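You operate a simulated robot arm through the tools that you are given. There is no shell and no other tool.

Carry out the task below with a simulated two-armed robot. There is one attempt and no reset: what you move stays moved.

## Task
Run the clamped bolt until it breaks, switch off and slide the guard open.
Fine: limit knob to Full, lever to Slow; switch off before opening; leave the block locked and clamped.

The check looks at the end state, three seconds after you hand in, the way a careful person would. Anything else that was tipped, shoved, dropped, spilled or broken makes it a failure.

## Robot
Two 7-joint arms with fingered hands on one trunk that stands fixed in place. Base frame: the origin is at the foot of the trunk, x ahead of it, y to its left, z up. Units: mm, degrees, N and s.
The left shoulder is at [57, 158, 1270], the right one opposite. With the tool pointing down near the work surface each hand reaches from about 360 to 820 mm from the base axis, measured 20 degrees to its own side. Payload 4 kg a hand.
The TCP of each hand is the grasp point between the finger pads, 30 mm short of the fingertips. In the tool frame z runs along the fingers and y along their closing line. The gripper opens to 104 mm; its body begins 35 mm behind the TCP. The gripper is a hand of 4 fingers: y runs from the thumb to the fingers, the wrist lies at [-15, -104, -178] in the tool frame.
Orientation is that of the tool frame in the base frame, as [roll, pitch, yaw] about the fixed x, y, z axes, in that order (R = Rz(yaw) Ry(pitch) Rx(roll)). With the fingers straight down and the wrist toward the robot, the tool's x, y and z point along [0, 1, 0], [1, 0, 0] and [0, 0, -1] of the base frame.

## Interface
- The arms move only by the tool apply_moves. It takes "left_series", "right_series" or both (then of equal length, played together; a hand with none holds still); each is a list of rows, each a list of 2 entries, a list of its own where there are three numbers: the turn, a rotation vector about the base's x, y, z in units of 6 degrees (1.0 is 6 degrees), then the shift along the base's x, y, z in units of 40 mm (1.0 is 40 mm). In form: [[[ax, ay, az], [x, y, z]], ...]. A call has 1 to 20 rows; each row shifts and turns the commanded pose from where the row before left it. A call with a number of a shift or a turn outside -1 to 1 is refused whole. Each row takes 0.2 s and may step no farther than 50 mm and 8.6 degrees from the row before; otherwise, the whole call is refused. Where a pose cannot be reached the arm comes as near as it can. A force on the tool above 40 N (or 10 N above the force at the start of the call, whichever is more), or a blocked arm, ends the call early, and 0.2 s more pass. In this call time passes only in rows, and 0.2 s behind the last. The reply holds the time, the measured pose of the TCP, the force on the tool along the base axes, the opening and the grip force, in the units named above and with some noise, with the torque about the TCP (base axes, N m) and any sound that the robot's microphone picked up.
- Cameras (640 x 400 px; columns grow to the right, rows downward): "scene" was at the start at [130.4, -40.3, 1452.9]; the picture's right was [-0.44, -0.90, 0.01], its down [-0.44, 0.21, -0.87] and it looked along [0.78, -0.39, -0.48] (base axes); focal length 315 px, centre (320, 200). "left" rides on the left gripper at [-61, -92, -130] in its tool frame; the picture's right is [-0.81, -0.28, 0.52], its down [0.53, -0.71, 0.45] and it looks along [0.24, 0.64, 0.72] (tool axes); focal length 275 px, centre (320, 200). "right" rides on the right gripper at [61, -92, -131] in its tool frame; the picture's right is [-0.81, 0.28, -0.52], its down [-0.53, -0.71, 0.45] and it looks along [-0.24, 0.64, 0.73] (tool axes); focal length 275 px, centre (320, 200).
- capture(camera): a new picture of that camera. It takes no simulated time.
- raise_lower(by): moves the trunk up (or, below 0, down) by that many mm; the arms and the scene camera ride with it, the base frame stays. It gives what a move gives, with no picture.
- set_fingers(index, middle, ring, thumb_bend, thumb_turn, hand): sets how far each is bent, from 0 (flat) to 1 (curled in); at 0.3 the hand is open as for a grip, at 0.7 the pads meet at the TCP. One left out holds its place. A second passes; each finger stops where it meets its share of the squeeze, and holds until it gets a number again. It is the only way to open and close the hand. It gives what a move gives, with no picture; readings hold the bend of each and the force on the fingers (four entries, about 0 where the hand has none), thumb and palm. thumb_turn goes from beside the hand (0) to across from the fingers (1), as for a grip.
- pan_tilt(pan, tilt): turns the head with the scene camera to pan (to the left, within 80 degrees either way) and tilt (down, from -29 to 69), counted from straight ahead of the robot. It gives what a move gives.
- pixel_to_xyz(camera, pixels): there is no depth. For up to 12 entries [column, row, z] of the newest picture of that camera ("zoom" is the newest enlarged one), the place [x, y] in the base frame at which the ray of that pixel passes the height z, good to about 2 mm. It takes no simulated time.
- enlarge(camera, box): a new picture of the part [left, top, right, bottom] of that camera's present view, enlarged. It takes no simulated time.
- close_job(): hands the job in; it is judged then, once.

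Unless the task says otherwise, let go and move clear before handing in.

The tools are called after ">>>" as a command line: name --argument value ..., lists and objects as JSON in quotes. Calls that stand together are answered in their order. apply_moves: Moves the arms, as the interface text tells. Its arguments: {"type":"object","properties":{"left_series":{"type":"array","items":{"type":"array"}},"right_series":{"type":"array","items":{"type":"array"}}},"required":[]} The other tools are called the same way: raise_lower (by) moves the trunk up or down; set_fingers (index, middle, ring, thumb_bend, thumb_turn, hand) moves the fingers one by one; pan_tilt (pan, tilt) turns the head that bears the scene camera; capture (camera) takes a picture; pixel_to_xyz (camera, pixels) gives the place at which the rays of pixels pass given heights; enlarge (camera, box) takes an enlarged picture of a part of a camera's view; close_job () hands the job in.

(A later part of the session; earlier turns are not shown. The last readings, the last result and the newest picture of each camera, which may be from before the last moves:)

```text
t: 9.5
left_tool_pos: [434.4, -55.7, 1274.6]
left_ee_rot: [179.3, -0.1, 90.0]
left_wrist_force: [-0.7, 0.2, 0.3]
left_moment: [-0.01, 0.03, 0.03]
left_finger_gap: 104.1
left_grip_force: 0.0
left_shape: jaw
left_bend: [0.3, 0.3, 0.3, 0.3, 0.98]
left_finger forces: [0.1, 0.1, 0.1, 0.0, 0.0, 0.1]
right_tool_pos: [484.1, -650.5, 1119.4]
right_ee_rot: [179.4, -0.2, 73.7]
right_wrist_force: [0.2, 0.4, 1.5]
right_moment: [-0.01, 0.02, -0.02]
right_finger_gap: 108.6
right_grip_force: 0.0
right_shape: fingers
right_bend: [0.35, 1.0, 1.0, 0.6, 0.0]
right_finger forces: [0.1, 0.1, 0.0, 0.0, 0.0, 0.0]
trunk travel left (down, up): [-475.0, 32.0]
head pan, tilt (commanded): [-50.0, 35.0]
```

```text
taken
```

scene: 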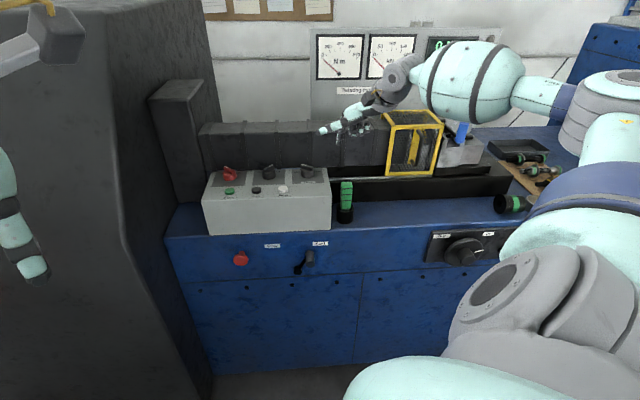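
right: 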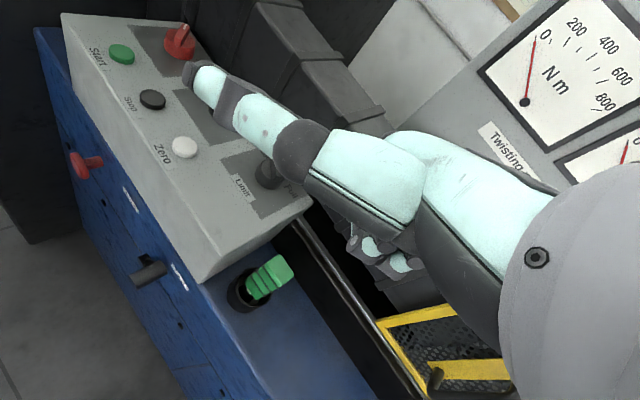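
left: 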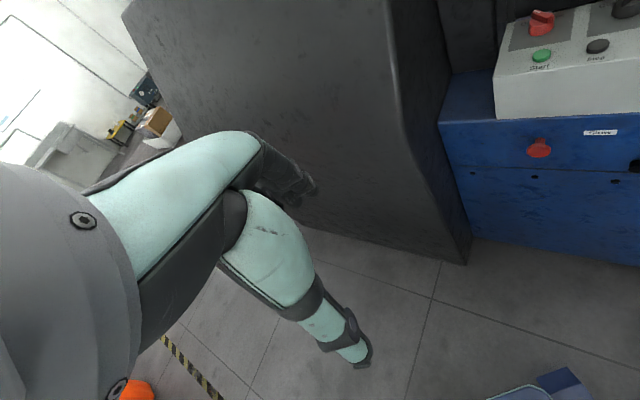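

The thumb beside the hand blocks the camera's view, as it runs from (440,170) to (190,70). I'll fold it back across (turn 1, bend 1) and look at the bent index.

>>> set_fingers --hand "right" --index 0.3 --thumb_turn 1.0 --thumb_bend 1.0

>>> capture --camera "right"

>>> enlarge --camera "scene" --box '[300, 40, 460, 180]'

>>> enlarge --camera "right" --box '[220, 110, 420, 270]'

```text
t: 10.5
left_tool_pos: [433.6, -54.8, 1274.7]
left_ee_rot: [179.3, -0.1, 90.1]
left_wrist_force: [-0.7, 0.1, -0.3]
left_moment: [-0.01, -0.01, -0.01]
left_finger_gap: 103.9
left_grip_force: 0.0
left_shape: jaw
left_bend: [0.3, 0.3, 0.3, 0.3, 0.98]
left_finger forces: [0.1, 0.0, 0.0, 0.0, 0.0, 0.1]
right_tool_pos: [483.7, -652.1, 1120.1]
right_ee_rot: [179.6, -0.2, 73.7]
right_wrist_force: [0.2, 0.6, -0.1]
right_moment: [0.0, 0.01, 0.01]
right_finger_gap: 28.7
right_grip_force: 0.0
right_shape: fingers
right_bend: [0.29, 1.0, 1.0, 0.99, 1.0]
right_finger forces: [0.0, 0.0, 0.0, 0.0, 0.1, 0.0]
trunk travel left (down, up): [-475.0, 32.0]
head pan, tilt (commanded): [-50.0, 35.0]
```

```text
taken
```

right: 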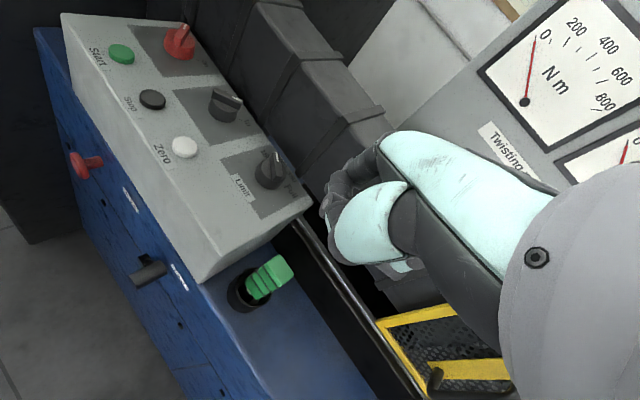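

```text
2.86 times, centred on (380, 110) of scene
```

zoom: 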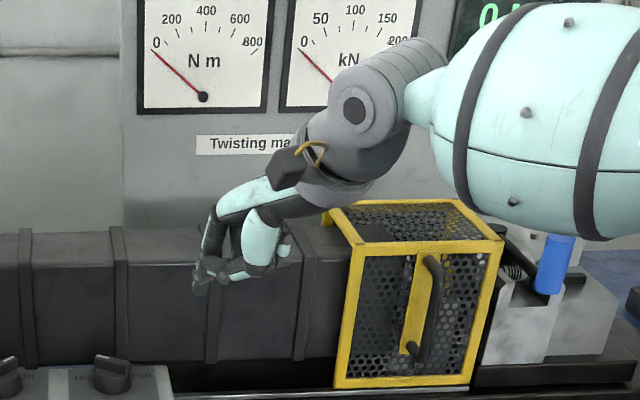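

```text
2.50 times, centred on (320, 190) of right
```

zoom: 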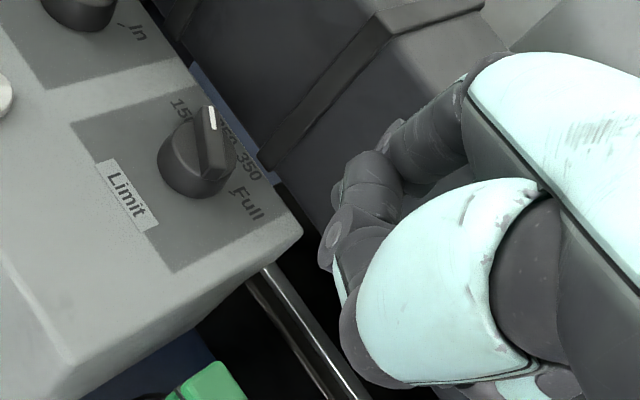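

The labels now read 150, 250, 350, Full, with the pointer at 150. The bent index tip is at about (200,285) in the scene zoom. I'll zoom both cameras closely to locate the tip against the TCP.

>>> enlarge --camera "scene" --box '[320, 100, 400, 150]'

>>> enlarge --camera "right" --box '[310, 140, 400, 220]'

```text
8.00 times, centred on (360, 125) of scene
```

zoom: 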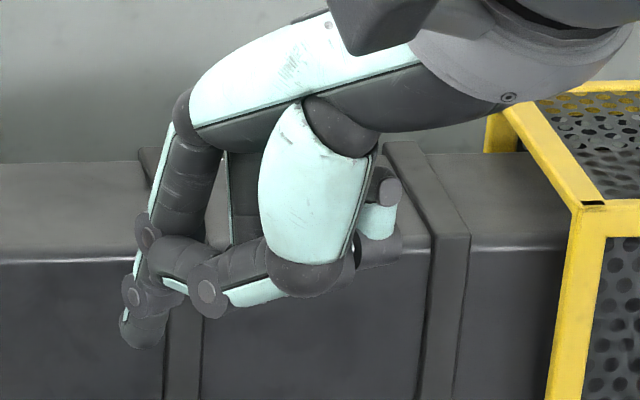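

```text
5.00 times, centred on (355, 180) of right
```

zoom: 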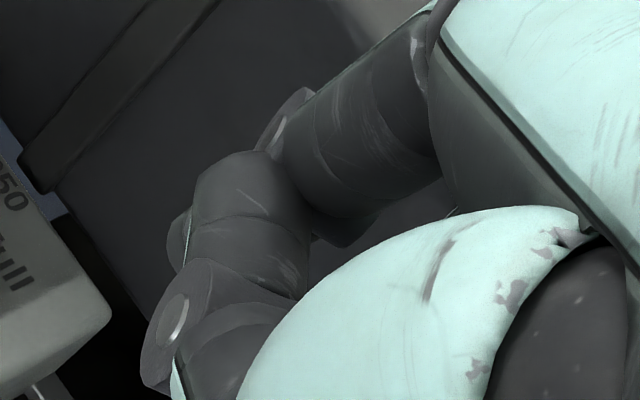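

>>> pixel_to_xyz --camera "scene" --pixels '[[337.75, 140.6, 1120], [337.75, 140.6, 1060]]'

>>> capture --camera "left"

```text
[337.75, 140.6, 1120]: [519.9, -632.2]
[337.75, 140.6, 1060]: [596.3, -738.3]
```

```text
taken
```

left: 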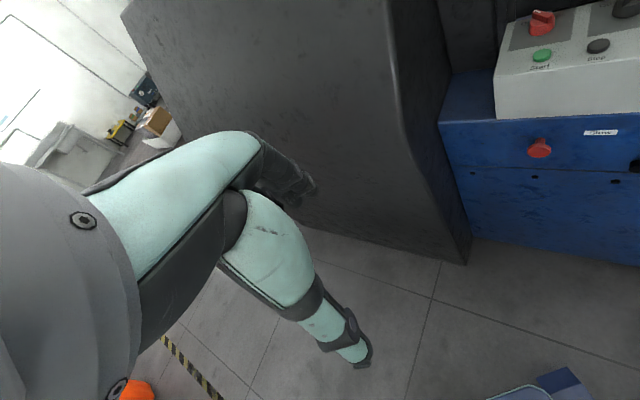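

The right camera can't see the bent tip behind the thumb. I'll use the left hand's camera as a second viewpoint by turning it to face the console from the left, staying clear of the cabinet.

>>> apply_moves --left_series '[[[0, 0, -0.96], [0.07, -0.28, 0]], [[0, 0, -0.96], [0.07, -0.28, 0]], [[0, 0, -0.96], [0.07, -0.28, 0]], [[0, 0, -0.96], [0.07, -0.28, 0]], [[0, 0, -0.96], [0.07, -0.28, 0]], [[0, 0, -0.96], [0.07, -0.28, 0]], [[0, 0, -0.96], [0.07, -0.28, 0]], [[0, 0, -0.96], [0.07, -0.28, 0]]]'

>>> capture --camera "left"

>>> capture --camera "scene"

```text
t: 12.3
left_tool_pos: [458.9, -145.7, 1273.7]
left_ee_rot: [179.2, 0.0, 43.7]
left_wrist_force: [-0.4, -0.1, 0.6]
left_moment: [-0.02, 0.01, 0.01]
left_finger_gap: 103.9
left_grip_force: 0.0
left_shape: jaw
left_bend: [0.3, 0.3, 0.3, 0.3, 0.98]
left_finger forces: [0.0, 0.0, 0.0, 0.0, 0.0, 0.0]
right_tool_pos: [484.3, -650.2, 1120.4]
right_ee_rot: [179.6, -0.2, 73.7]
right_wrist_force: [-0.3, 0.3, -1.3]
right_moment: [0.01, 0.01, 0.01]
right_finger_gap: 28.6
right_grip_force: 0.1
right_shape: fingers
right_bend: [0.29, 1.0, 1.0, 0.99, 1.0]
right_finger forces: [0.0, 0.0, 0.1, 0.0, 0.0, 0.0]
trunk travel left (down, up): [-475.0, 32.0]
head pan, tilt (commanded): [-50.0, 35.0]
```

```text
taken
```

left: 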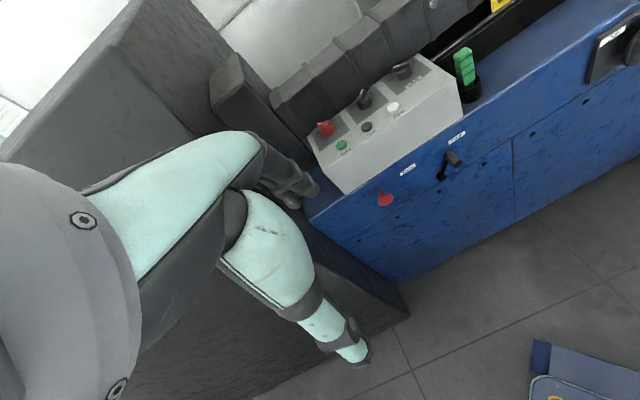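

```text
taken
```

scene: 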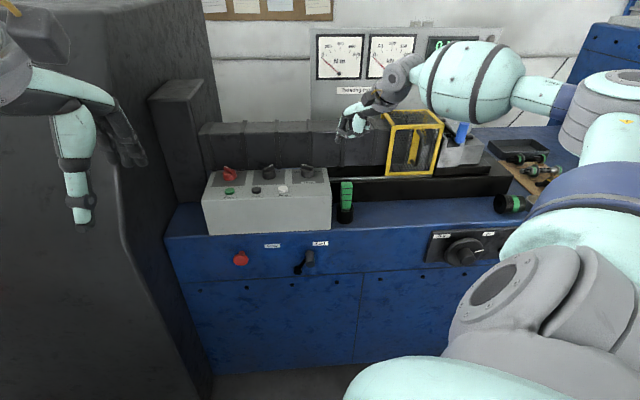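

The left camera now shows the whole console well: red (326,128), middle knob (364,98), limit (402,70), lever (453,157). I'll zoom to refine the knob centres.

>>> enlarge --camera "left" --box '[300, 40, 460, 150]'

>>> enlarge --camera "left" --box '[375, 50, 425, 90]'

>>> enlarge --camera "left" --box '[300, 105, 350, 145]'

```text
3.64 times, centred on (380, 95) of left
```

zoom: 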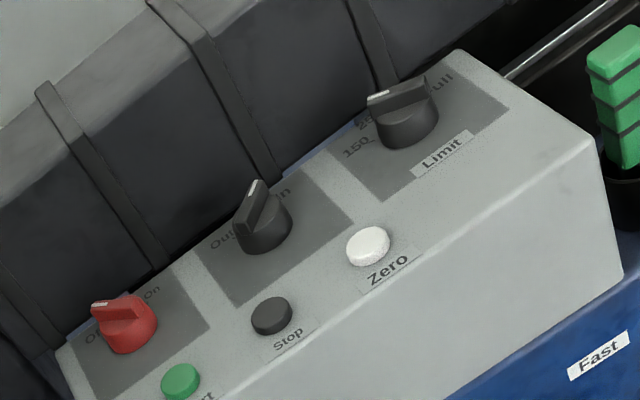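

```text
10.00 times, centred on (400, 70) of left
```

zoom: 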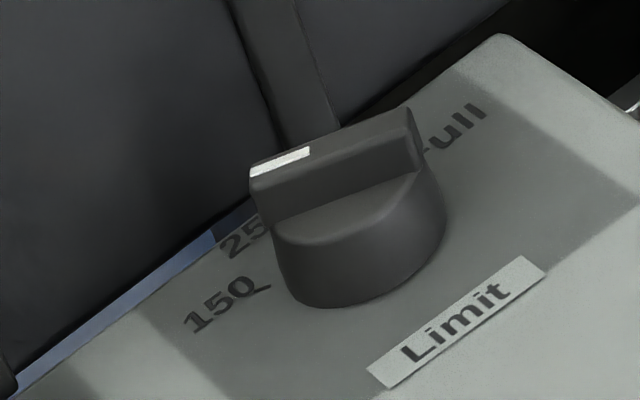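

```text
10.00 times, centred on (325, 125) of left
```

zoom: 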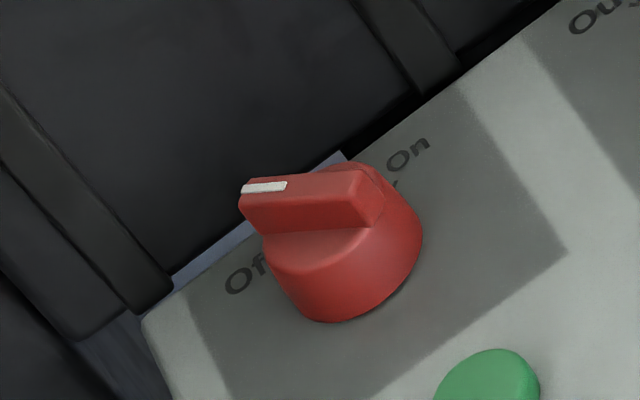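

>>> pixel_to_xyz --camera "left" --pixels '[[401.2, 64.5, 1050], [401.2, 64.5, 950], [323, 123.6, 1050], [323, 123.6, 950], [341.8, 144, 1050], [341.8, 144, 950]]'

>>> pixel_to_xyz --camera "scene" --pixels '[[307.7, 165.8, 1050], [307.7, 165.8, 950], [228.7, 168.2, 1050], [228.7, 168.2, 950], [230, 190.6, 1050], [230, 190.6, 950]]'

```text
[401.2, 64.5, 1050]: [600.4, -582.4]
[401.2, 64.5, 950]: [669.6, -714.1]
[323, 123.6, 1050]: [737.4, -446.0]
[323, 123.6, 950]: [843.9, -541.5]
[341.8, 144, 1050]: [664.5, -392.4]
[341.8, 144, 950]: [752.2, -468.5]
```

```text
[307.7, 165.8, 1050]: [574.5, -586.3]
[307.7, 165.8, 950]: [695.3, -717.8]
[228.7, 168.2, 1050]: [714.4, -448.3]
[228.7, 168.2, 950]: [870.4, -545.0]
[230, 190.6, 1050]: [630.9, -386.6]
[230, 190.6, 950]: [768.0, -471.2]
```

Refined positions: limit knob top centre (635,-650,1000), red knob (787,-492,1003), Start (724,-444,982). The machine is turned 45°. I'll bring the bent tip to just right of the limit knob at z about 1032, where both the scene and left cameras can see it.

>>> apply_moves --right_series '[[[0, 0, 0], [0.72, -0.235, 0]], [[0, 0, 0], [0.72, -0.235, 0]], [[0, 0, 0], [0.72, -0.235, 0]], [[0, 0, 0], [0, 0, -1]], [[0, 0, 0], [0, 0, -1]]]'

>>> capture --camera "scene"

>>> capture --camera "left"

>>> enlarge --camera "scene" --box '[290, 130, 370, 190]'

>>> enlarge --camera "left" --box '[375, 20, 455, 80]'

```text
t: 13.5
left_tool_pos: [459.1, -145.9, 1271.8]
left_ee_rot: [179.4, 0.1, 43.9]
left_wrist_force: [-0.6, 0.3, 0.2]
left_moment: [0.0, -0.01, 0.05]
left_finger_gap: 104.1
left_grip_force: 0.1
left_shape: jaw
left_bend: [0.3, 0.3, 0.3, 0.3, 0.98]
left_finger forces: [0.0, 0.1, 0.0, 0.1, 0.0, 0.0]
right_tool_pos: [570.5, -679.8, 1039.0]
right_ee_rot: [179.5, -0.1, 74.0]
right_wrist_force: [0.3, -1.2, -0.6]
right_moment: [0.01, -0.02, 0.03]
right_finger_gap: 28.6
right_grip_force: 0.1
right_shape: fingers
right_bend: [0.29, 1.0, 1.0, 0.99, 1.0]
right_finger forces: [0.1, 0.0, 0.0, 0.0, 0.1, 0.0]
trunk travel left (down, up): [-475.0, 32.0]
head pan, tilt (commanded): [-50.0, 35.0]
```

```text
taken
```

scene: 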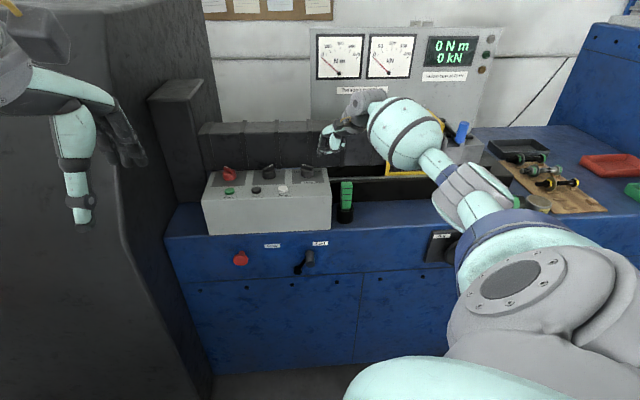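

```text
taken
```

left: 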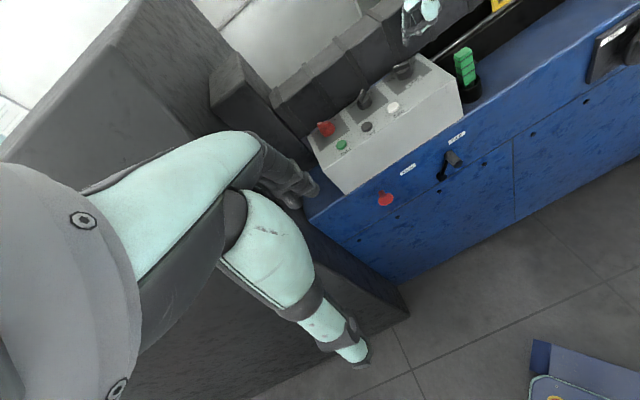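

```text
6.67 times, centred on (330, 160) of scene
```

zoom: 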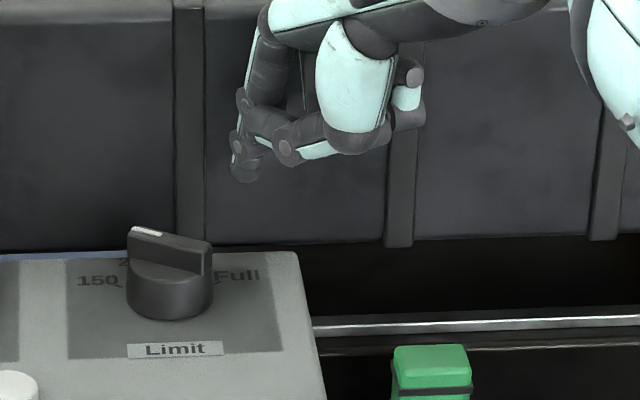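

```text
6.67 times, centred on (415, 50) of left
```

zoom: 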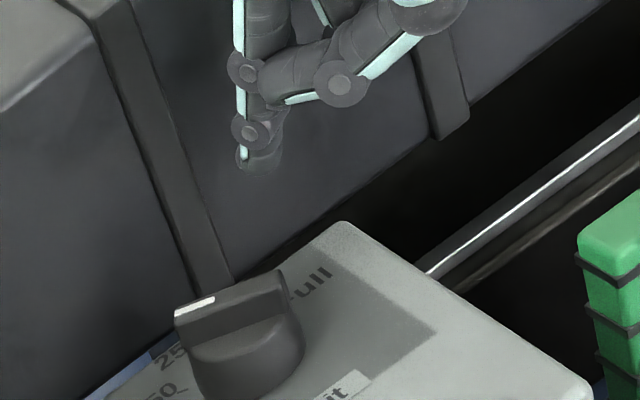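

The index tip is at scene (318.8,155.2) and left (405.7,43.7). I'll triangulate it.

>>> pixel_to_xyz --camera "left" --pixels '[[405.7, 43.7, 1100], [405.7, 43.7, 1000]]'

>>> pixel_to_xyz --camera "scene" --pixels '[[318.75, 155.2, 1100], [318.75, 155.2, 1000]]'

```text
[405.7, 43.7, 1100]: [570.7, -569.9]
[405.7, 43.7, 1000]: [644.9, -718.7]
```

```text
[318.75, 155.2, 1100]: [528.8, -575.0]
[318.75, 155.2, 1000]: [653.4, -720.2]
```

The tip comes out at (632,-695,1017), which is tool offset (3,64,22), about 33 mm right of and 32 mm behind the limit knob centre. I'll bring it level with the knob on its right side, lower it to z about 1001, and verify.

>>> apply_moves --right_series '[[[0, 0, 0], [-0.25, 0.25, 0]], [[0, 0, 0], [-0.25, 0.25, 0]], [[0, 0, 0], [0, 0, -0.2]], [[0, 0, 0], [0, 0, -0.2]]]'

>>> capture --camera "scene"

>>> capture --camera "left"

>>> enlarge --camera "scene" --box '[290, 140, 350, 190]'

>>> enlarge --camera "left" --box '[385, 35, 445, 85]'

```text
t: 14.5
left_tool_pos: [458.8, -145.4, 1273.9]
left_ee_rot: [179.2, 0.0, 43.8]
left_wrist_force: [0.0, 0.1, 0.5]
left_moment: [-0.01, 0.01, 0.0]
left_finger_gap: 103.8
left_grip_force: 0.0
left_shape: jaw
left_bend: [0.3, 0.3, 0.3, 0.3, 0.98]
left_finger forces: [0.0, 0.0, 0.1, 0.1, 0.0, 0.0]
right_tool_pos: [550.2, -658.5, 1024.1]
right_ee_rot: [179.4, -0.1, 74.0]
right_wrist_force: [-0.5, 0.2, 0.0]
right_moment: [0.05, -0.02, 0.01]
right_finger_gap: 28.6
right_grip_force: 0.1
right_shape: fingers
right_bend: [0.29, 1.0, 1.0, 0.99, 1.0]
right_finger forces: [0.1, 0.0, 0.0, 0.0, 0.1, 0.0]
trunk travel left (down, up): [-475.0, 32.0]
head pan, tilt (commanded): [-50.0, 35.0]
```

```text
taken
```

scene: 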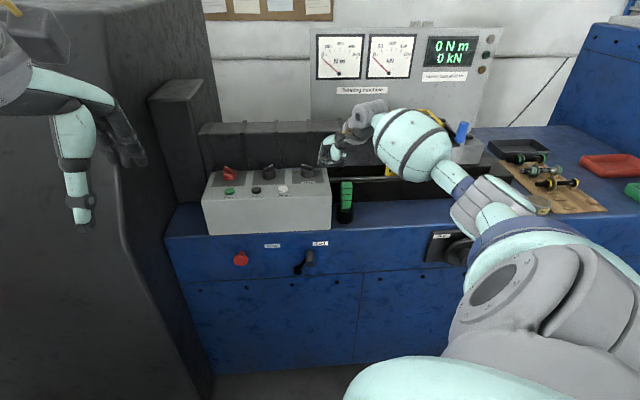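

```text
taken
```

left: 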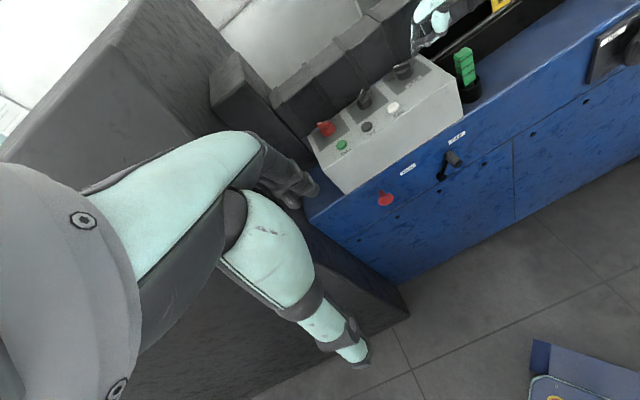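

```text
8.00 times, centred on (320, 165) of scene
```

zoom: 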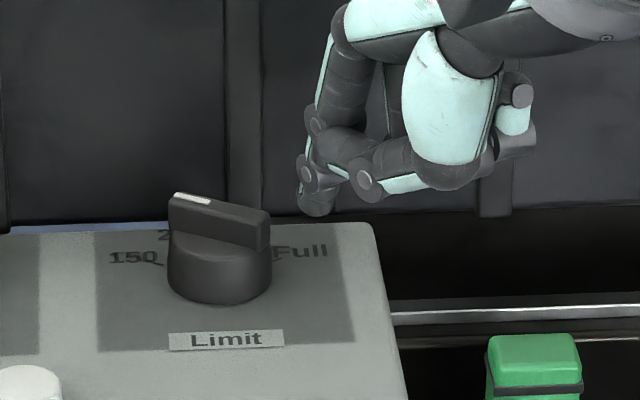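

```text
8.00 times, centred on (415, 60) of left
```

zoom: 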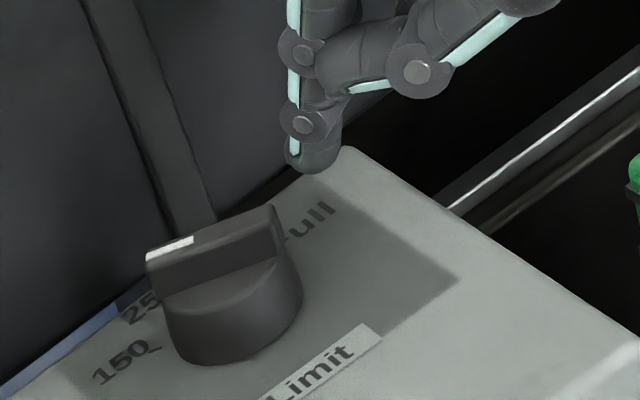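

>>> pixel_to_xyz --camera "left" --pixels '[[414.1, 53.75, 1050], [414.1, 53.75, 1000], [414.1, 55.5, 1000], [401.2, 64.5, 1000]]'

>>> pixel_to_xyz --camera "scene" --pixels '[[319.5, 165, 1050], [319.5, 165, 1000], [307.7, 165.8, 1000]]'

```text
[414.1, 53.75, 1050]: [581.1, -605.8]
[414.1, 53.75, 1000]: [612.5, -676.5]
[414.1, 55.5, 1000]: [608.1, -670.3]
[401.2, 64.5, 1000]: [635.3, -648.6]
```

```text
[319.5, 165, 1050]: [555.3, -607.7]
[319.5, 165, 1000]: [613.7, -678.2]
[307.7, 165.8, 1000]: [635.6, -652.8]
```

The tip is measured at (611,-674,1002), 33 mm right of the limit knob centre, as predicted. I'll sweep it along a small arc (right side to front) to drive the bar tail clockwise, stopping partway to check.

>>> apply_moves --right_series '[[[0, 0, 0], [0.212, 0.106, 0]], [[0, 0, 0], [0.124, 0.088, 0]], [[0, 0, 0], [-0.115, 0.136, 0]], [[0, 0, 0], [-0.065, 0.14, 0]], [[0, 0, 0], [-0.014, 0.152, 0]]]'

>>> enlarge --camera "scene" --box '[290, 140, 350, 190]'

>>> enlarge --camera "left" --box '[385, 35, 445, 85]'

```text
t: 15.7
left_tool_pos: [458.5, -145.9, 1273.4]
left_ee_rot: [179.3, 0.0, 44.0]
left_wrist_force: [-0.4, -0.2, 0.7]
left_moment: [0.0, -0.03, 0.01]
left_finger_gap: 104.3
left_grip_force: 0.1
left_shape: jaw
left_bend: [0.3, 0.3, 0.3, 0.3, 0.98]
left_finger forces: [0.0, 0.0, 0.1, 0.0, 0.0, 0.0]
right_tool_pos: [555.4, -634.4, 1025.9]
right_ee_rot: [179.4, 0.0, 73.8]
right_wrist_force: [0.7, -2.0, 2.6]
right_moment: [-0.05, -0.13, -0.11]
right_finger_gap: 28.9
right_grip_force: 1.3
right_shape: fingers
right_bend: [0.28, 1.0, 1.0, 0.99, 1.0]
right_finger forces: [2.8, 0.0, 0.0, 0.1, 0.0, 0.1]
trunk travel left (down, up): [-475.0, 32.0]
head pan, tilt (commanded): [-50.0, 35.0]
```

```text
8.00 times, centred on (320, 165) of scene
```

zoom: 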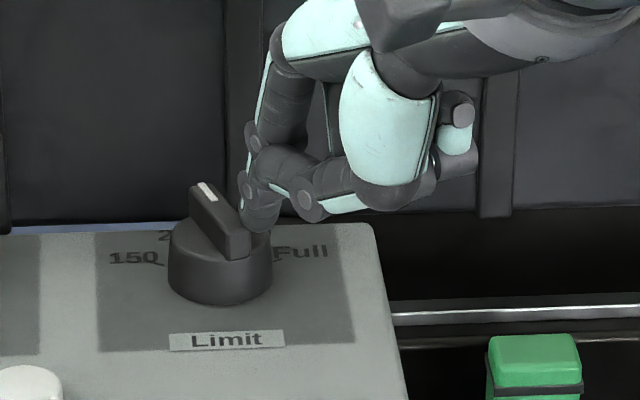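

```text
8.00 times, centred on (415, 60) of left
```

zoom: 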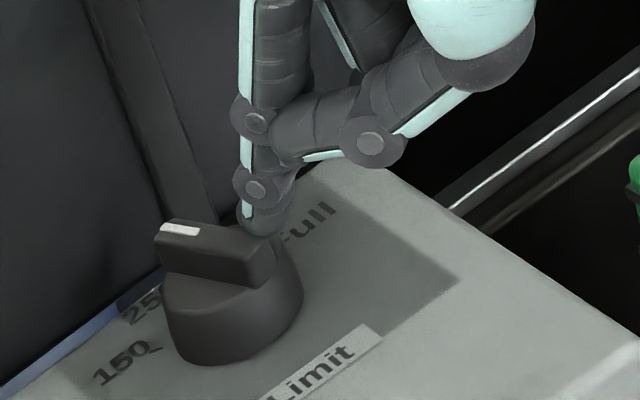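

The bar has moved to about -20° (250), with only light force (2.8 N on the index). I'll continue the arc round the front towards Full.

>>> apply_moves --right_series '[[[0, 0, 0], [0.053, 0.138, 0]], [[0, 0, 0], [0.088, 0.124, 0]], [[0, 0, 0], [0.133, 0.08, 0]], [[0, 0, 0], [0.08, 0.027, 0]]]'

>>> enlarge --camera "scene" --box '[290, 140, 350, 190]'

>>> enlarge --camera "left" --box '[385, 35, 445, 85]'

```text
t: 16.7
left_tool_pos: [457.1, -144.2, 1274.1]
left_ee_rot: [179.4, 0.0, 43.9]
left_wrist_force: [-0.5, -0.5, -0.4]
left_moment: [-0.01, 0.05, -0.04]
left_finger_gap: 104.0
left_grip_force: 0.0
left_shape: jaw
left_bend: [0.3, 0.3, 0.3, 0.3, 0.98]
left_finger forces: [0.1, 0.1, 0.0, 0.1, 0.1, 0.0]
right_tool_pos: [567.8, -619.9, 1025.1]
right_ee_rot: [179.4, 0.1, 74.0]
right_wrist_force: [-1.5, -0.9, 5.0]
right_moment: [-0.1, -0.26, -0.09]
right_finger_gap: 28.7
right_grip_force: 2.8
right_shape: fingers
right_bend: [0.29, 1.0, 1.0, 0.99, 1.0]
right_finger forces: [5.2, 0.0, 0.0, 0.1, 0.1, 0.0]
trunk travel left (down, up): [-475.0, 32.0]
head pan, tilt (commanded): [-50.0, 35.0]
```

```text
8.00 times, centred on (320, 165) of scene
```

zoom: 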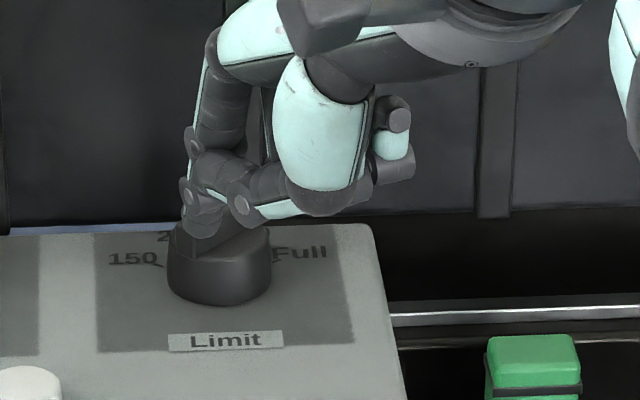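

```text
8.00 times, centred on (415, 60) of left
```

zoom: 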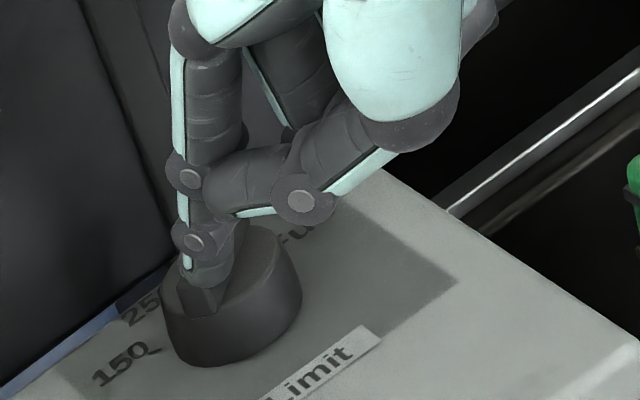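

The finger has swept round to the front left, and the tail appears at (205,300) in the left zoom, close to Full. I'll lift away to see the pointer.

>>> apply_moves --right_series '[[[0, 0, 0], [0, 0, 0.4]], [[0, 0, 0], [0, 0, 0.6]], [[0, 0, 0], [-0.6, -0.4, 0.3]]]'

>>> enlarge --camera "scene" --box '[290, 140, 350, 190]'

>>> enlarge --camera "left" --box '[385, 35, 445, 85]'

```text
t: 17.5
left_tool_pos: [454.7, -146.2, 1274.3]
left_ee_rot: [179.3, -0.2, 43.9]
left_wrist_force: [-1.4, -0.2, -0.6]
left_moment: [0.02, -0.02, -0.05]
left_finger_gap: 103.8
left_grip_force: 0.1
left_shape: jaw
left_bend: [0.3, 0.3, 0.3, 0.3, 0.98]
left_finger forces: [0.1, 0.1, 0.0, 0.1, 0.0, 0.0]
right_tool_pos: [543.9, -634.7, 1076.6]
right_ee_rot: [179.4, -0.1, 74.0]
right_wrist_force: [-0.4, 0.8, -0.5]
right_moment: [0.04, 0.0, 0.01]
right_finger_gap: 28.6
right_grip_force: 0.1
right_shape: fingers
right_bend: [0.29, 1.0, 1.0, 0.99, 1.0]
right_finger forces: [0.1, 0.0, 0.0, 0.0, 0.1, 0.0]
trunk travel left (down, up): [-475.0, 32.0]
head pan, tilt (commanded): [-50.0, 35.0]
```

```text
8.00 times, centred on (320, 165) of scene
```

zoom: 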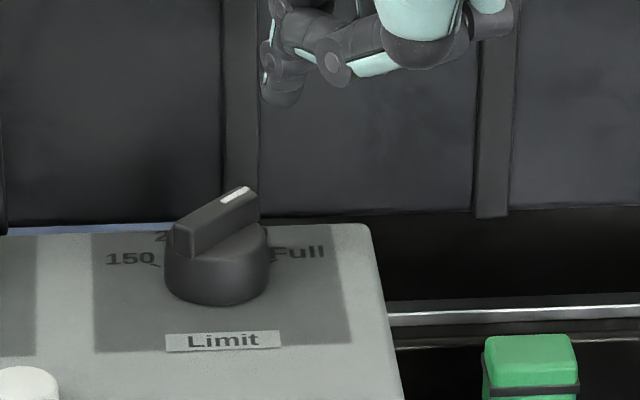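

```text
8.00 times, centred on (415, 60) of left
```

zoom: 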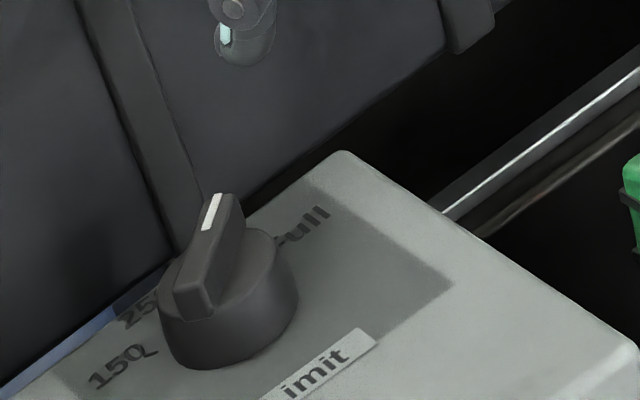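

The pointer is now at about +42°, past 350 but not fully at the Full tick. I'll come back in from the front and push the tail a bit further round to its end.

>>> apply_moves --right_series '[[[0, 0, 0], [0.274, 0.486, 0]], [[0, 0, 0], [0, 0, -0.65]], [[0, 0, 0], [0, 0, -0.64]], [[0, 0, 0], [0.283, -0.071, 0]], [[0, 0, 0], [0.163, -0.021, 0]], [[0, 0, 0], [0.085, -0.014, 0]]]'

>>> enlarge --camera "scene" --box '[290, 140, 350, 190]'

>>> enlarge --camera "left" --box '[385, 35, 445, 85]'

```text
t: 18.9
left_tool_pos: [455.8, -143.8, 1275.4]
left_ee_rot: [179.2, -0.1, 43.9]
left_wrist_force: [0.1, -0.1, 0.3]
left_moment: [0.02, 0.01, 0.01]
left_finger_gap: 104.1
left_grip_force: 0.0
left_shape: jaw
left_bend: [0.3, 0.3, 0.3, 0.3, 0.98]
left_finger forces: [0.0, 0.0, 0.1, 0.0, 0.0, 0.0]
right_tool_pos: [575.5, -619.5, 1027.0]
right_ee_rot: [179.2, 0.1, 73.9]
right_wrist_force: [-8.7, 2.5, 7.5]
right_moment: [-0.02, -0.21, 0.04]
right_finger_gap: 26.4
right_grip_force: 5.6
right_shape: fingers
right_bend: [0.32, 1.0, 1.0, 0.99, 1.0]
right_finger forces: [11.3, 0.0, 0.1, 0.0, 0.0, 0.0]
trunk travel left (down, up): [-475.0, 32.0]
head pan, tilt (commanded): [-50.0, 35.0]
```

```text
8.00 times, centred on (320, 165) of scene
```

zoom: 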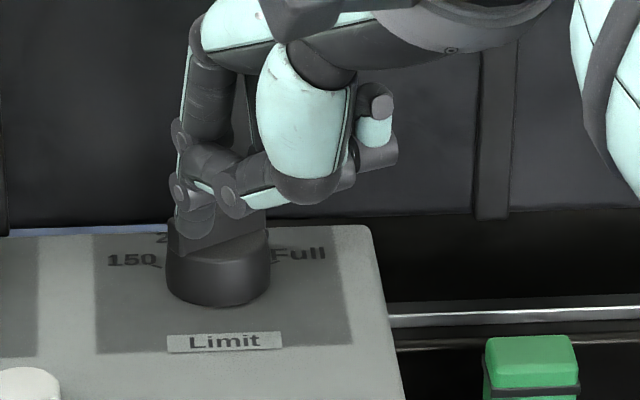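

```text
8.00 times, centred on (415, 60) of left
```

zoom: 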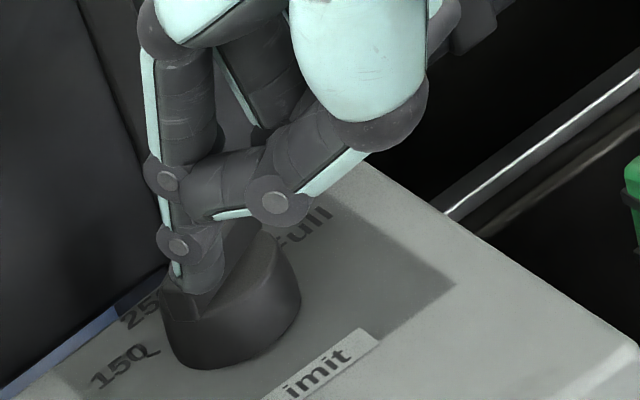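

Force rose to about 11 N, so the knob may be against its end. I'll lift off and read it.

>>> apply_moves --right_series '[[[0, 0, 0], [-0.2, 0.05, 0.3]], [[0, 0, 0], [0, 0, 0.8]], [[0, 0, 0], [-0.6, -0.4, 0.4]]]'

>>> enlarge --camera "scene" --box '[290, 140, 350, 190]'

>>> enlarge --camera "left" --box '[385, 35, 445, 85]'

>>> enlarge --camera "right" --box '[100, 40, 340, 200]'

```text
t: 19.7
left_tool_pos: [457.1, -146.1, 1274.1]
left_ee_rot: [179.4, -0.1, 43.9]
left_wrist_force: [-0.1, -0.5, -0.3]
left_moment: [-0.04, -0.03, 0.01]
left_finger_gap: 103.9
left_grip_force: 0.0
left_shape: jaw
left_bend: [0.3, 0.3, 0.3, 0.3, 0.98]
left_finger forces: [0.0, 0.0, 0.0, 0.0, 0.1, 0.1]
right_tool_pos: [543.2, -635.0, 1085.3]
right_ee_rot: [179.4, -0.2, 73.9]
right_wrist_force: [0.6, -0.8, -0.2]
right_moment: [0.01, -0.02, 0.02]
right_finger_gap: 28.2
right_grip_force: 0.1
right_shape: fingers
right_bend: [0.29, 1.0, 1.0, 0.99, 1.0]
right_finger forces: [0.0, 0.0, 0.0, 0.1, 0.0, 0.0]
trunk travel left (down, up): [-475.0, 32.0]
head pan, tilt (commanded): [-50.0, 35.0]
```

```text
8.00 times, centred on (320, 165) of scene
```

zoom: 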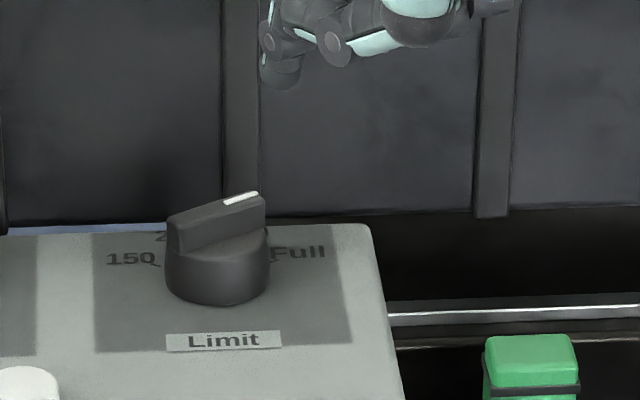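

```text
8.00 times, centred on (415, 60) of left
```

zoom: 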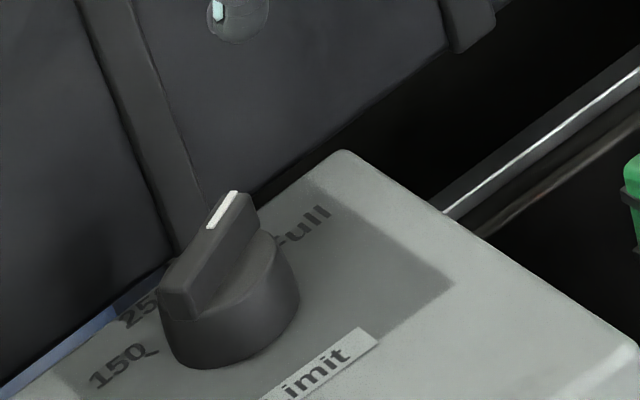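

```text
2.50 times, centred on (220, 120) of right
```

zoom: 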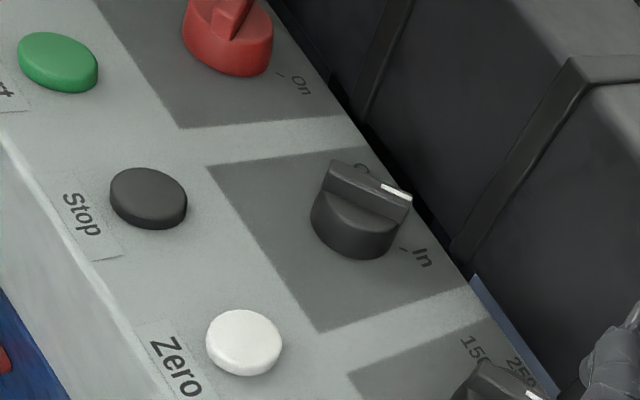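

The pointer is now at about +57°, symmetric with the 150 position, so the limit knob is on Full. Next is the lever: handle end at about (524,-537,770), pivot about (577,-536,702). I'll pull back, turn the hand to face the panel, and lower it in front of the machine, right of the lever.

>>> apply_moves --right_series '[[[0, 0, -0.714], [-0.677, 0.5, 0]], [[0, 0, -0.714], [-0.677, 0.5, 0]], [[0, 0, -0.714], [-0.677, 0.5, 0]], [[0, 0, -0.714], [-0.677, 0.5, 0]], [[0, 0, -0.714], [-0.677, 0.5, 0]], [[0, 0, -0.714], [-0.677, 0.5, 0]], [[0, 0, -0.714], [-0.677, 0.5, 0]], [[0, 0, 0], [0, 0, -0.94]], [[0, 0, 0], [0, 0, -0.94]], [[0, 0, 0], [0, 0, -0.94]], [[0, 0, 0], [0, 0, -0.94]], [[0, 0, 0], [0, 0, -0.94]], [[0, 0, 0], [0, 0, -0.94]], [[0, 0, 0], [0, 0, -0.94]]]'

>>> capture --camera "scene"

>>> capture --camera "left"

>>> capture --camera "right"

```text
t: 22.7
left_tool_pos: [458.3, -144.8, 1273.3]
left_ee_rot: [179.2, -0.1, 43.9]
left_wrist_force: [0.1, 0.1, -0.5]
left_moment: [0.0, 0.02, 0.0]
left_finger_gap: 103.7
left_grip_force: 0.1
left_shape: jaw
left_bend: [0.3, 0.3, 0.3, 0.3, 0.98]
left_finger forces: [0.0, 0.1, 0.1, 0.0, 0.0, 0.0]
right_tool_pos: [354.4, -494.7, 821.6]
right_ee_rot: [179.2, 0.0, 43.9]
right_wrist_force: [0.1, 0.2, -0.8]
right_moment: [-0.02, 0.02, -0.02]
right_finger_gap: 28.2
right_grip_force: 0.0
right_shape: fingers
right_bend: [0.29, 1.0, 1.0, 0.99, 1.0]
right_finger forces: [0.1, 0.0, 0.0, 0.0, 0.0, 0.1]
trunk travel left (down, up): [-475.0, 32.0]
head pan, tilt (commanded): [-50.0, 35.0]
```

```text
taken
```

scene: 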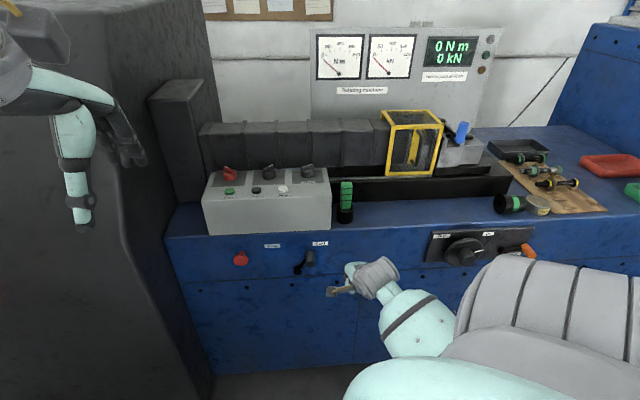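

```text
taken
```

left: 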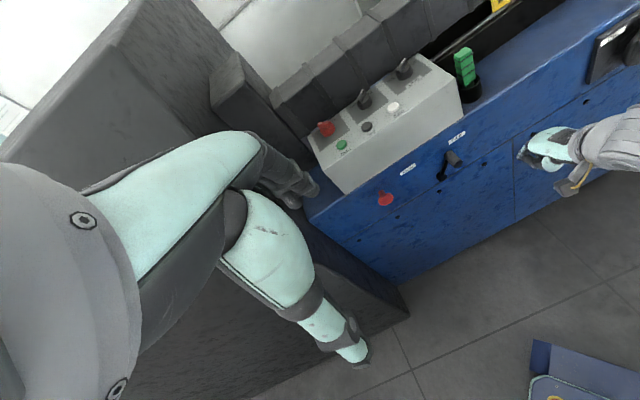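

```text
taken
```

right: 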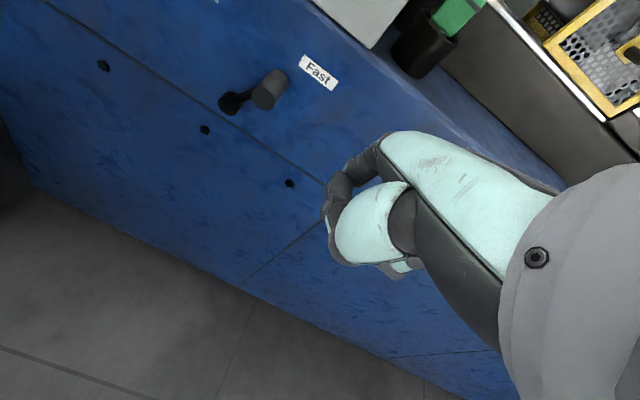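

The hand is now in front of the panel. I'll refine the lever's location using the left and scene zooms.

>>> enlarge --camera "left" --box '[390, 120, 570, 230]'

>>> enlarge --camera "scene" --box '[260, 230, 400, 310]'

>>> enlarge --camera "right" --box '[190, 40, 390, 240]'

```text
3.56 times, centred on (480, 175) of left
```

zoom: 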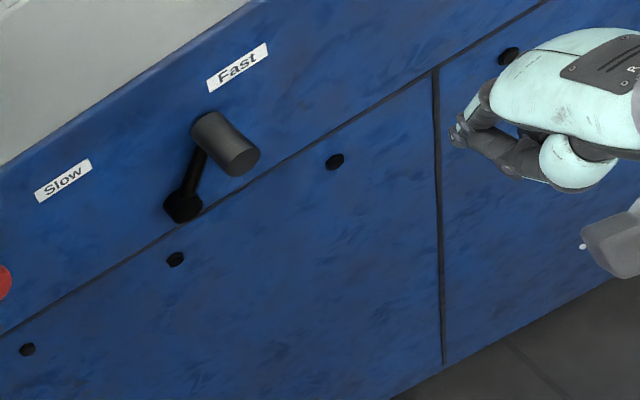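

```text
4.57 times, centred on (330, 270) of scene
```

zoom: 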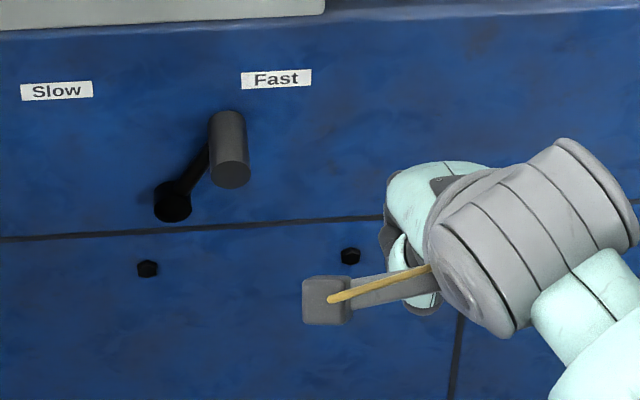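

```text
2.00 times, centred on (290, 140) of right
```

zoom: 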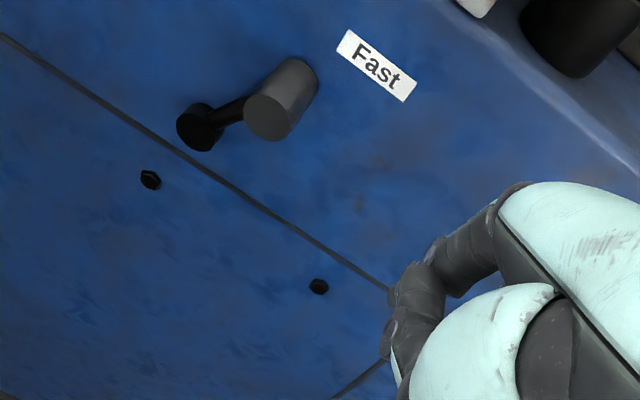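

>>> pixel_to_xyz --camera "left" --pixels '[[457.8, 163.75, 800], [457.8, 163.75, 700], [440.6, 177.25, 800], [440.6, 177.25, 700]]'

>>> pixel_to_xyz --camera "scene" --pixels '[[310.7, 264.1, 800], [310.7, 264.1, 700], [297.6, 271.1, 800], [297.6, 271.1, 700]]'

>>> pixel_to_xyz --camera "right" --pixels '[[264, 97.5, 800], [264, 97.5, 700], [230, 104, 800], [230, 104, 700]]'

```text
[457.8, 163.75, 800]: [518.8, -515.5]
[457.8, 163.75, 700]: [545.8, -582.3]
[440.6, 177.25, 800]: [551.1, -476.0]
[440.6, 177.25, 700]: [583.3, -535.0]
```

```text
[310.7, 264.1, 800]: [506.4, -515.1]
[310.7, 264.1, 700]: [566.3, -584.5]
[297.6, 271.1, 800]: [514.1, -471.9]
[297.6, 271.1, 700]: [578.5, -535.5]
```

```text
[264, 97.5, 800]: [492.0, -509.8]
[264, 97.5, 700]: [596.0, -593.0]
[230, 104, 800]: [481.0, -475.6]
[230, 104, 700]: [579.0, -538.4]
```

The lever handle front is at (529,-541,762) with the pivot about 75 mm below it and to the left. I'll bring the fingertip beside the handle on its right, at z about 748, and check before pushing left.

>>> apply_moves --right_series '[[[0, 0, 0], [0.407, 0.407, -0.65]], [[0, 0, 0], [0.407, 0.407, -0.65]], [[0, 0, 0], [0.613, -0.613, 0]], [[0, 0, 0], [0.613, -0.613, 0]], [[0, 0, 0], [0.613, -0.613, 0]]]'

>>> enlarge --camera "left" --box '[390, 100, 570, 210]'

>>> enlarge --camera "scene" --box '[260, 220, 400, 310]'

>>> capture --camera "right"

```text
t: 23.9
left_tool_pos: [459.1, -145.0, 1273.0]
left_ee_rot: [179.2, 0.0, 43.8]
left_wrist_force: [-0.3, -1.0, 0.3]
left_moment: [-0.02, 0.0, 0.0]
left_finger_gap: 104.2
left_grip_force: 0.0
left_shape: jaw
left_bend: [0.3, 0.3, 0.3, 0.3, 0.98]
left_finger forces: [0.0, 0.0, 0.0, 0.0, 0.0, 0.0]
right_tool_pos: [460.4, -535.6, 769.3]
right_ee_rot: [179.4, 0.1, 43.9]
right_wrist_force: [0.3, 1.0, -0.3]
right_moment: [0.04, 0.0, -0.04]
right_finger_gap: 28.1
right_grip_force: 0.1
right_shape: fingers
right_bend: [0.29, 1.0, 1.0, 0.99, 1.0]
right_finger forces: [0.1, 0.0, 0.0, 0.0, 0.0, 0.0]
trunk travel left (down, up): [-475.0, 32.0]
head pan, tilt (commanded): [-50.0, 35.0]
```

```text
3.56 times, centred on (480, 155) of left
```

zoom: 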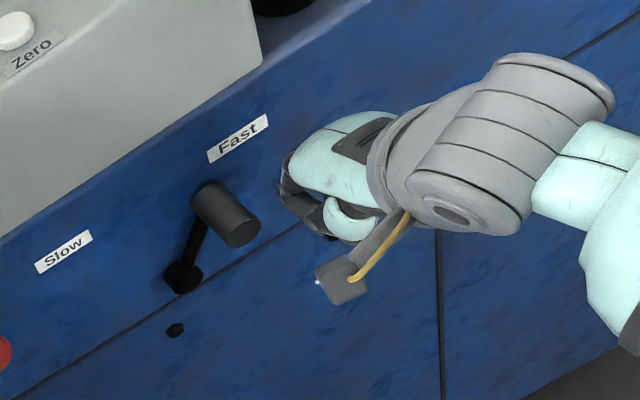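

```text
4.44 times, centred on (330, 265) of scene
```

zoom: 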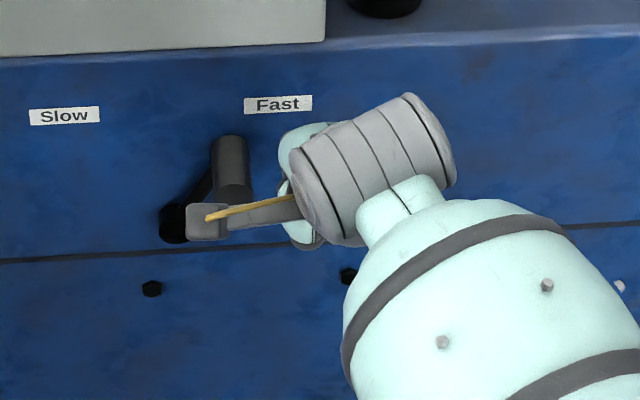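

```text
taken
```

right: 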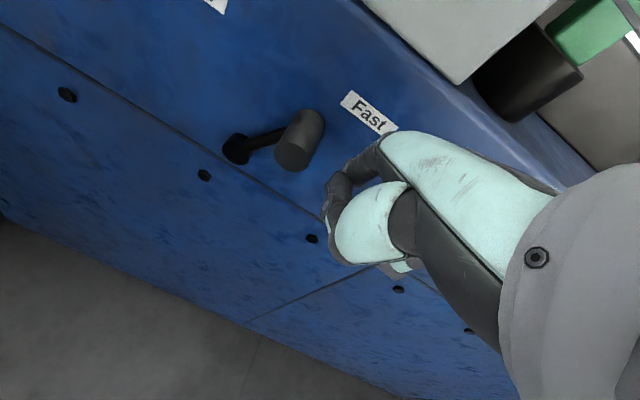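

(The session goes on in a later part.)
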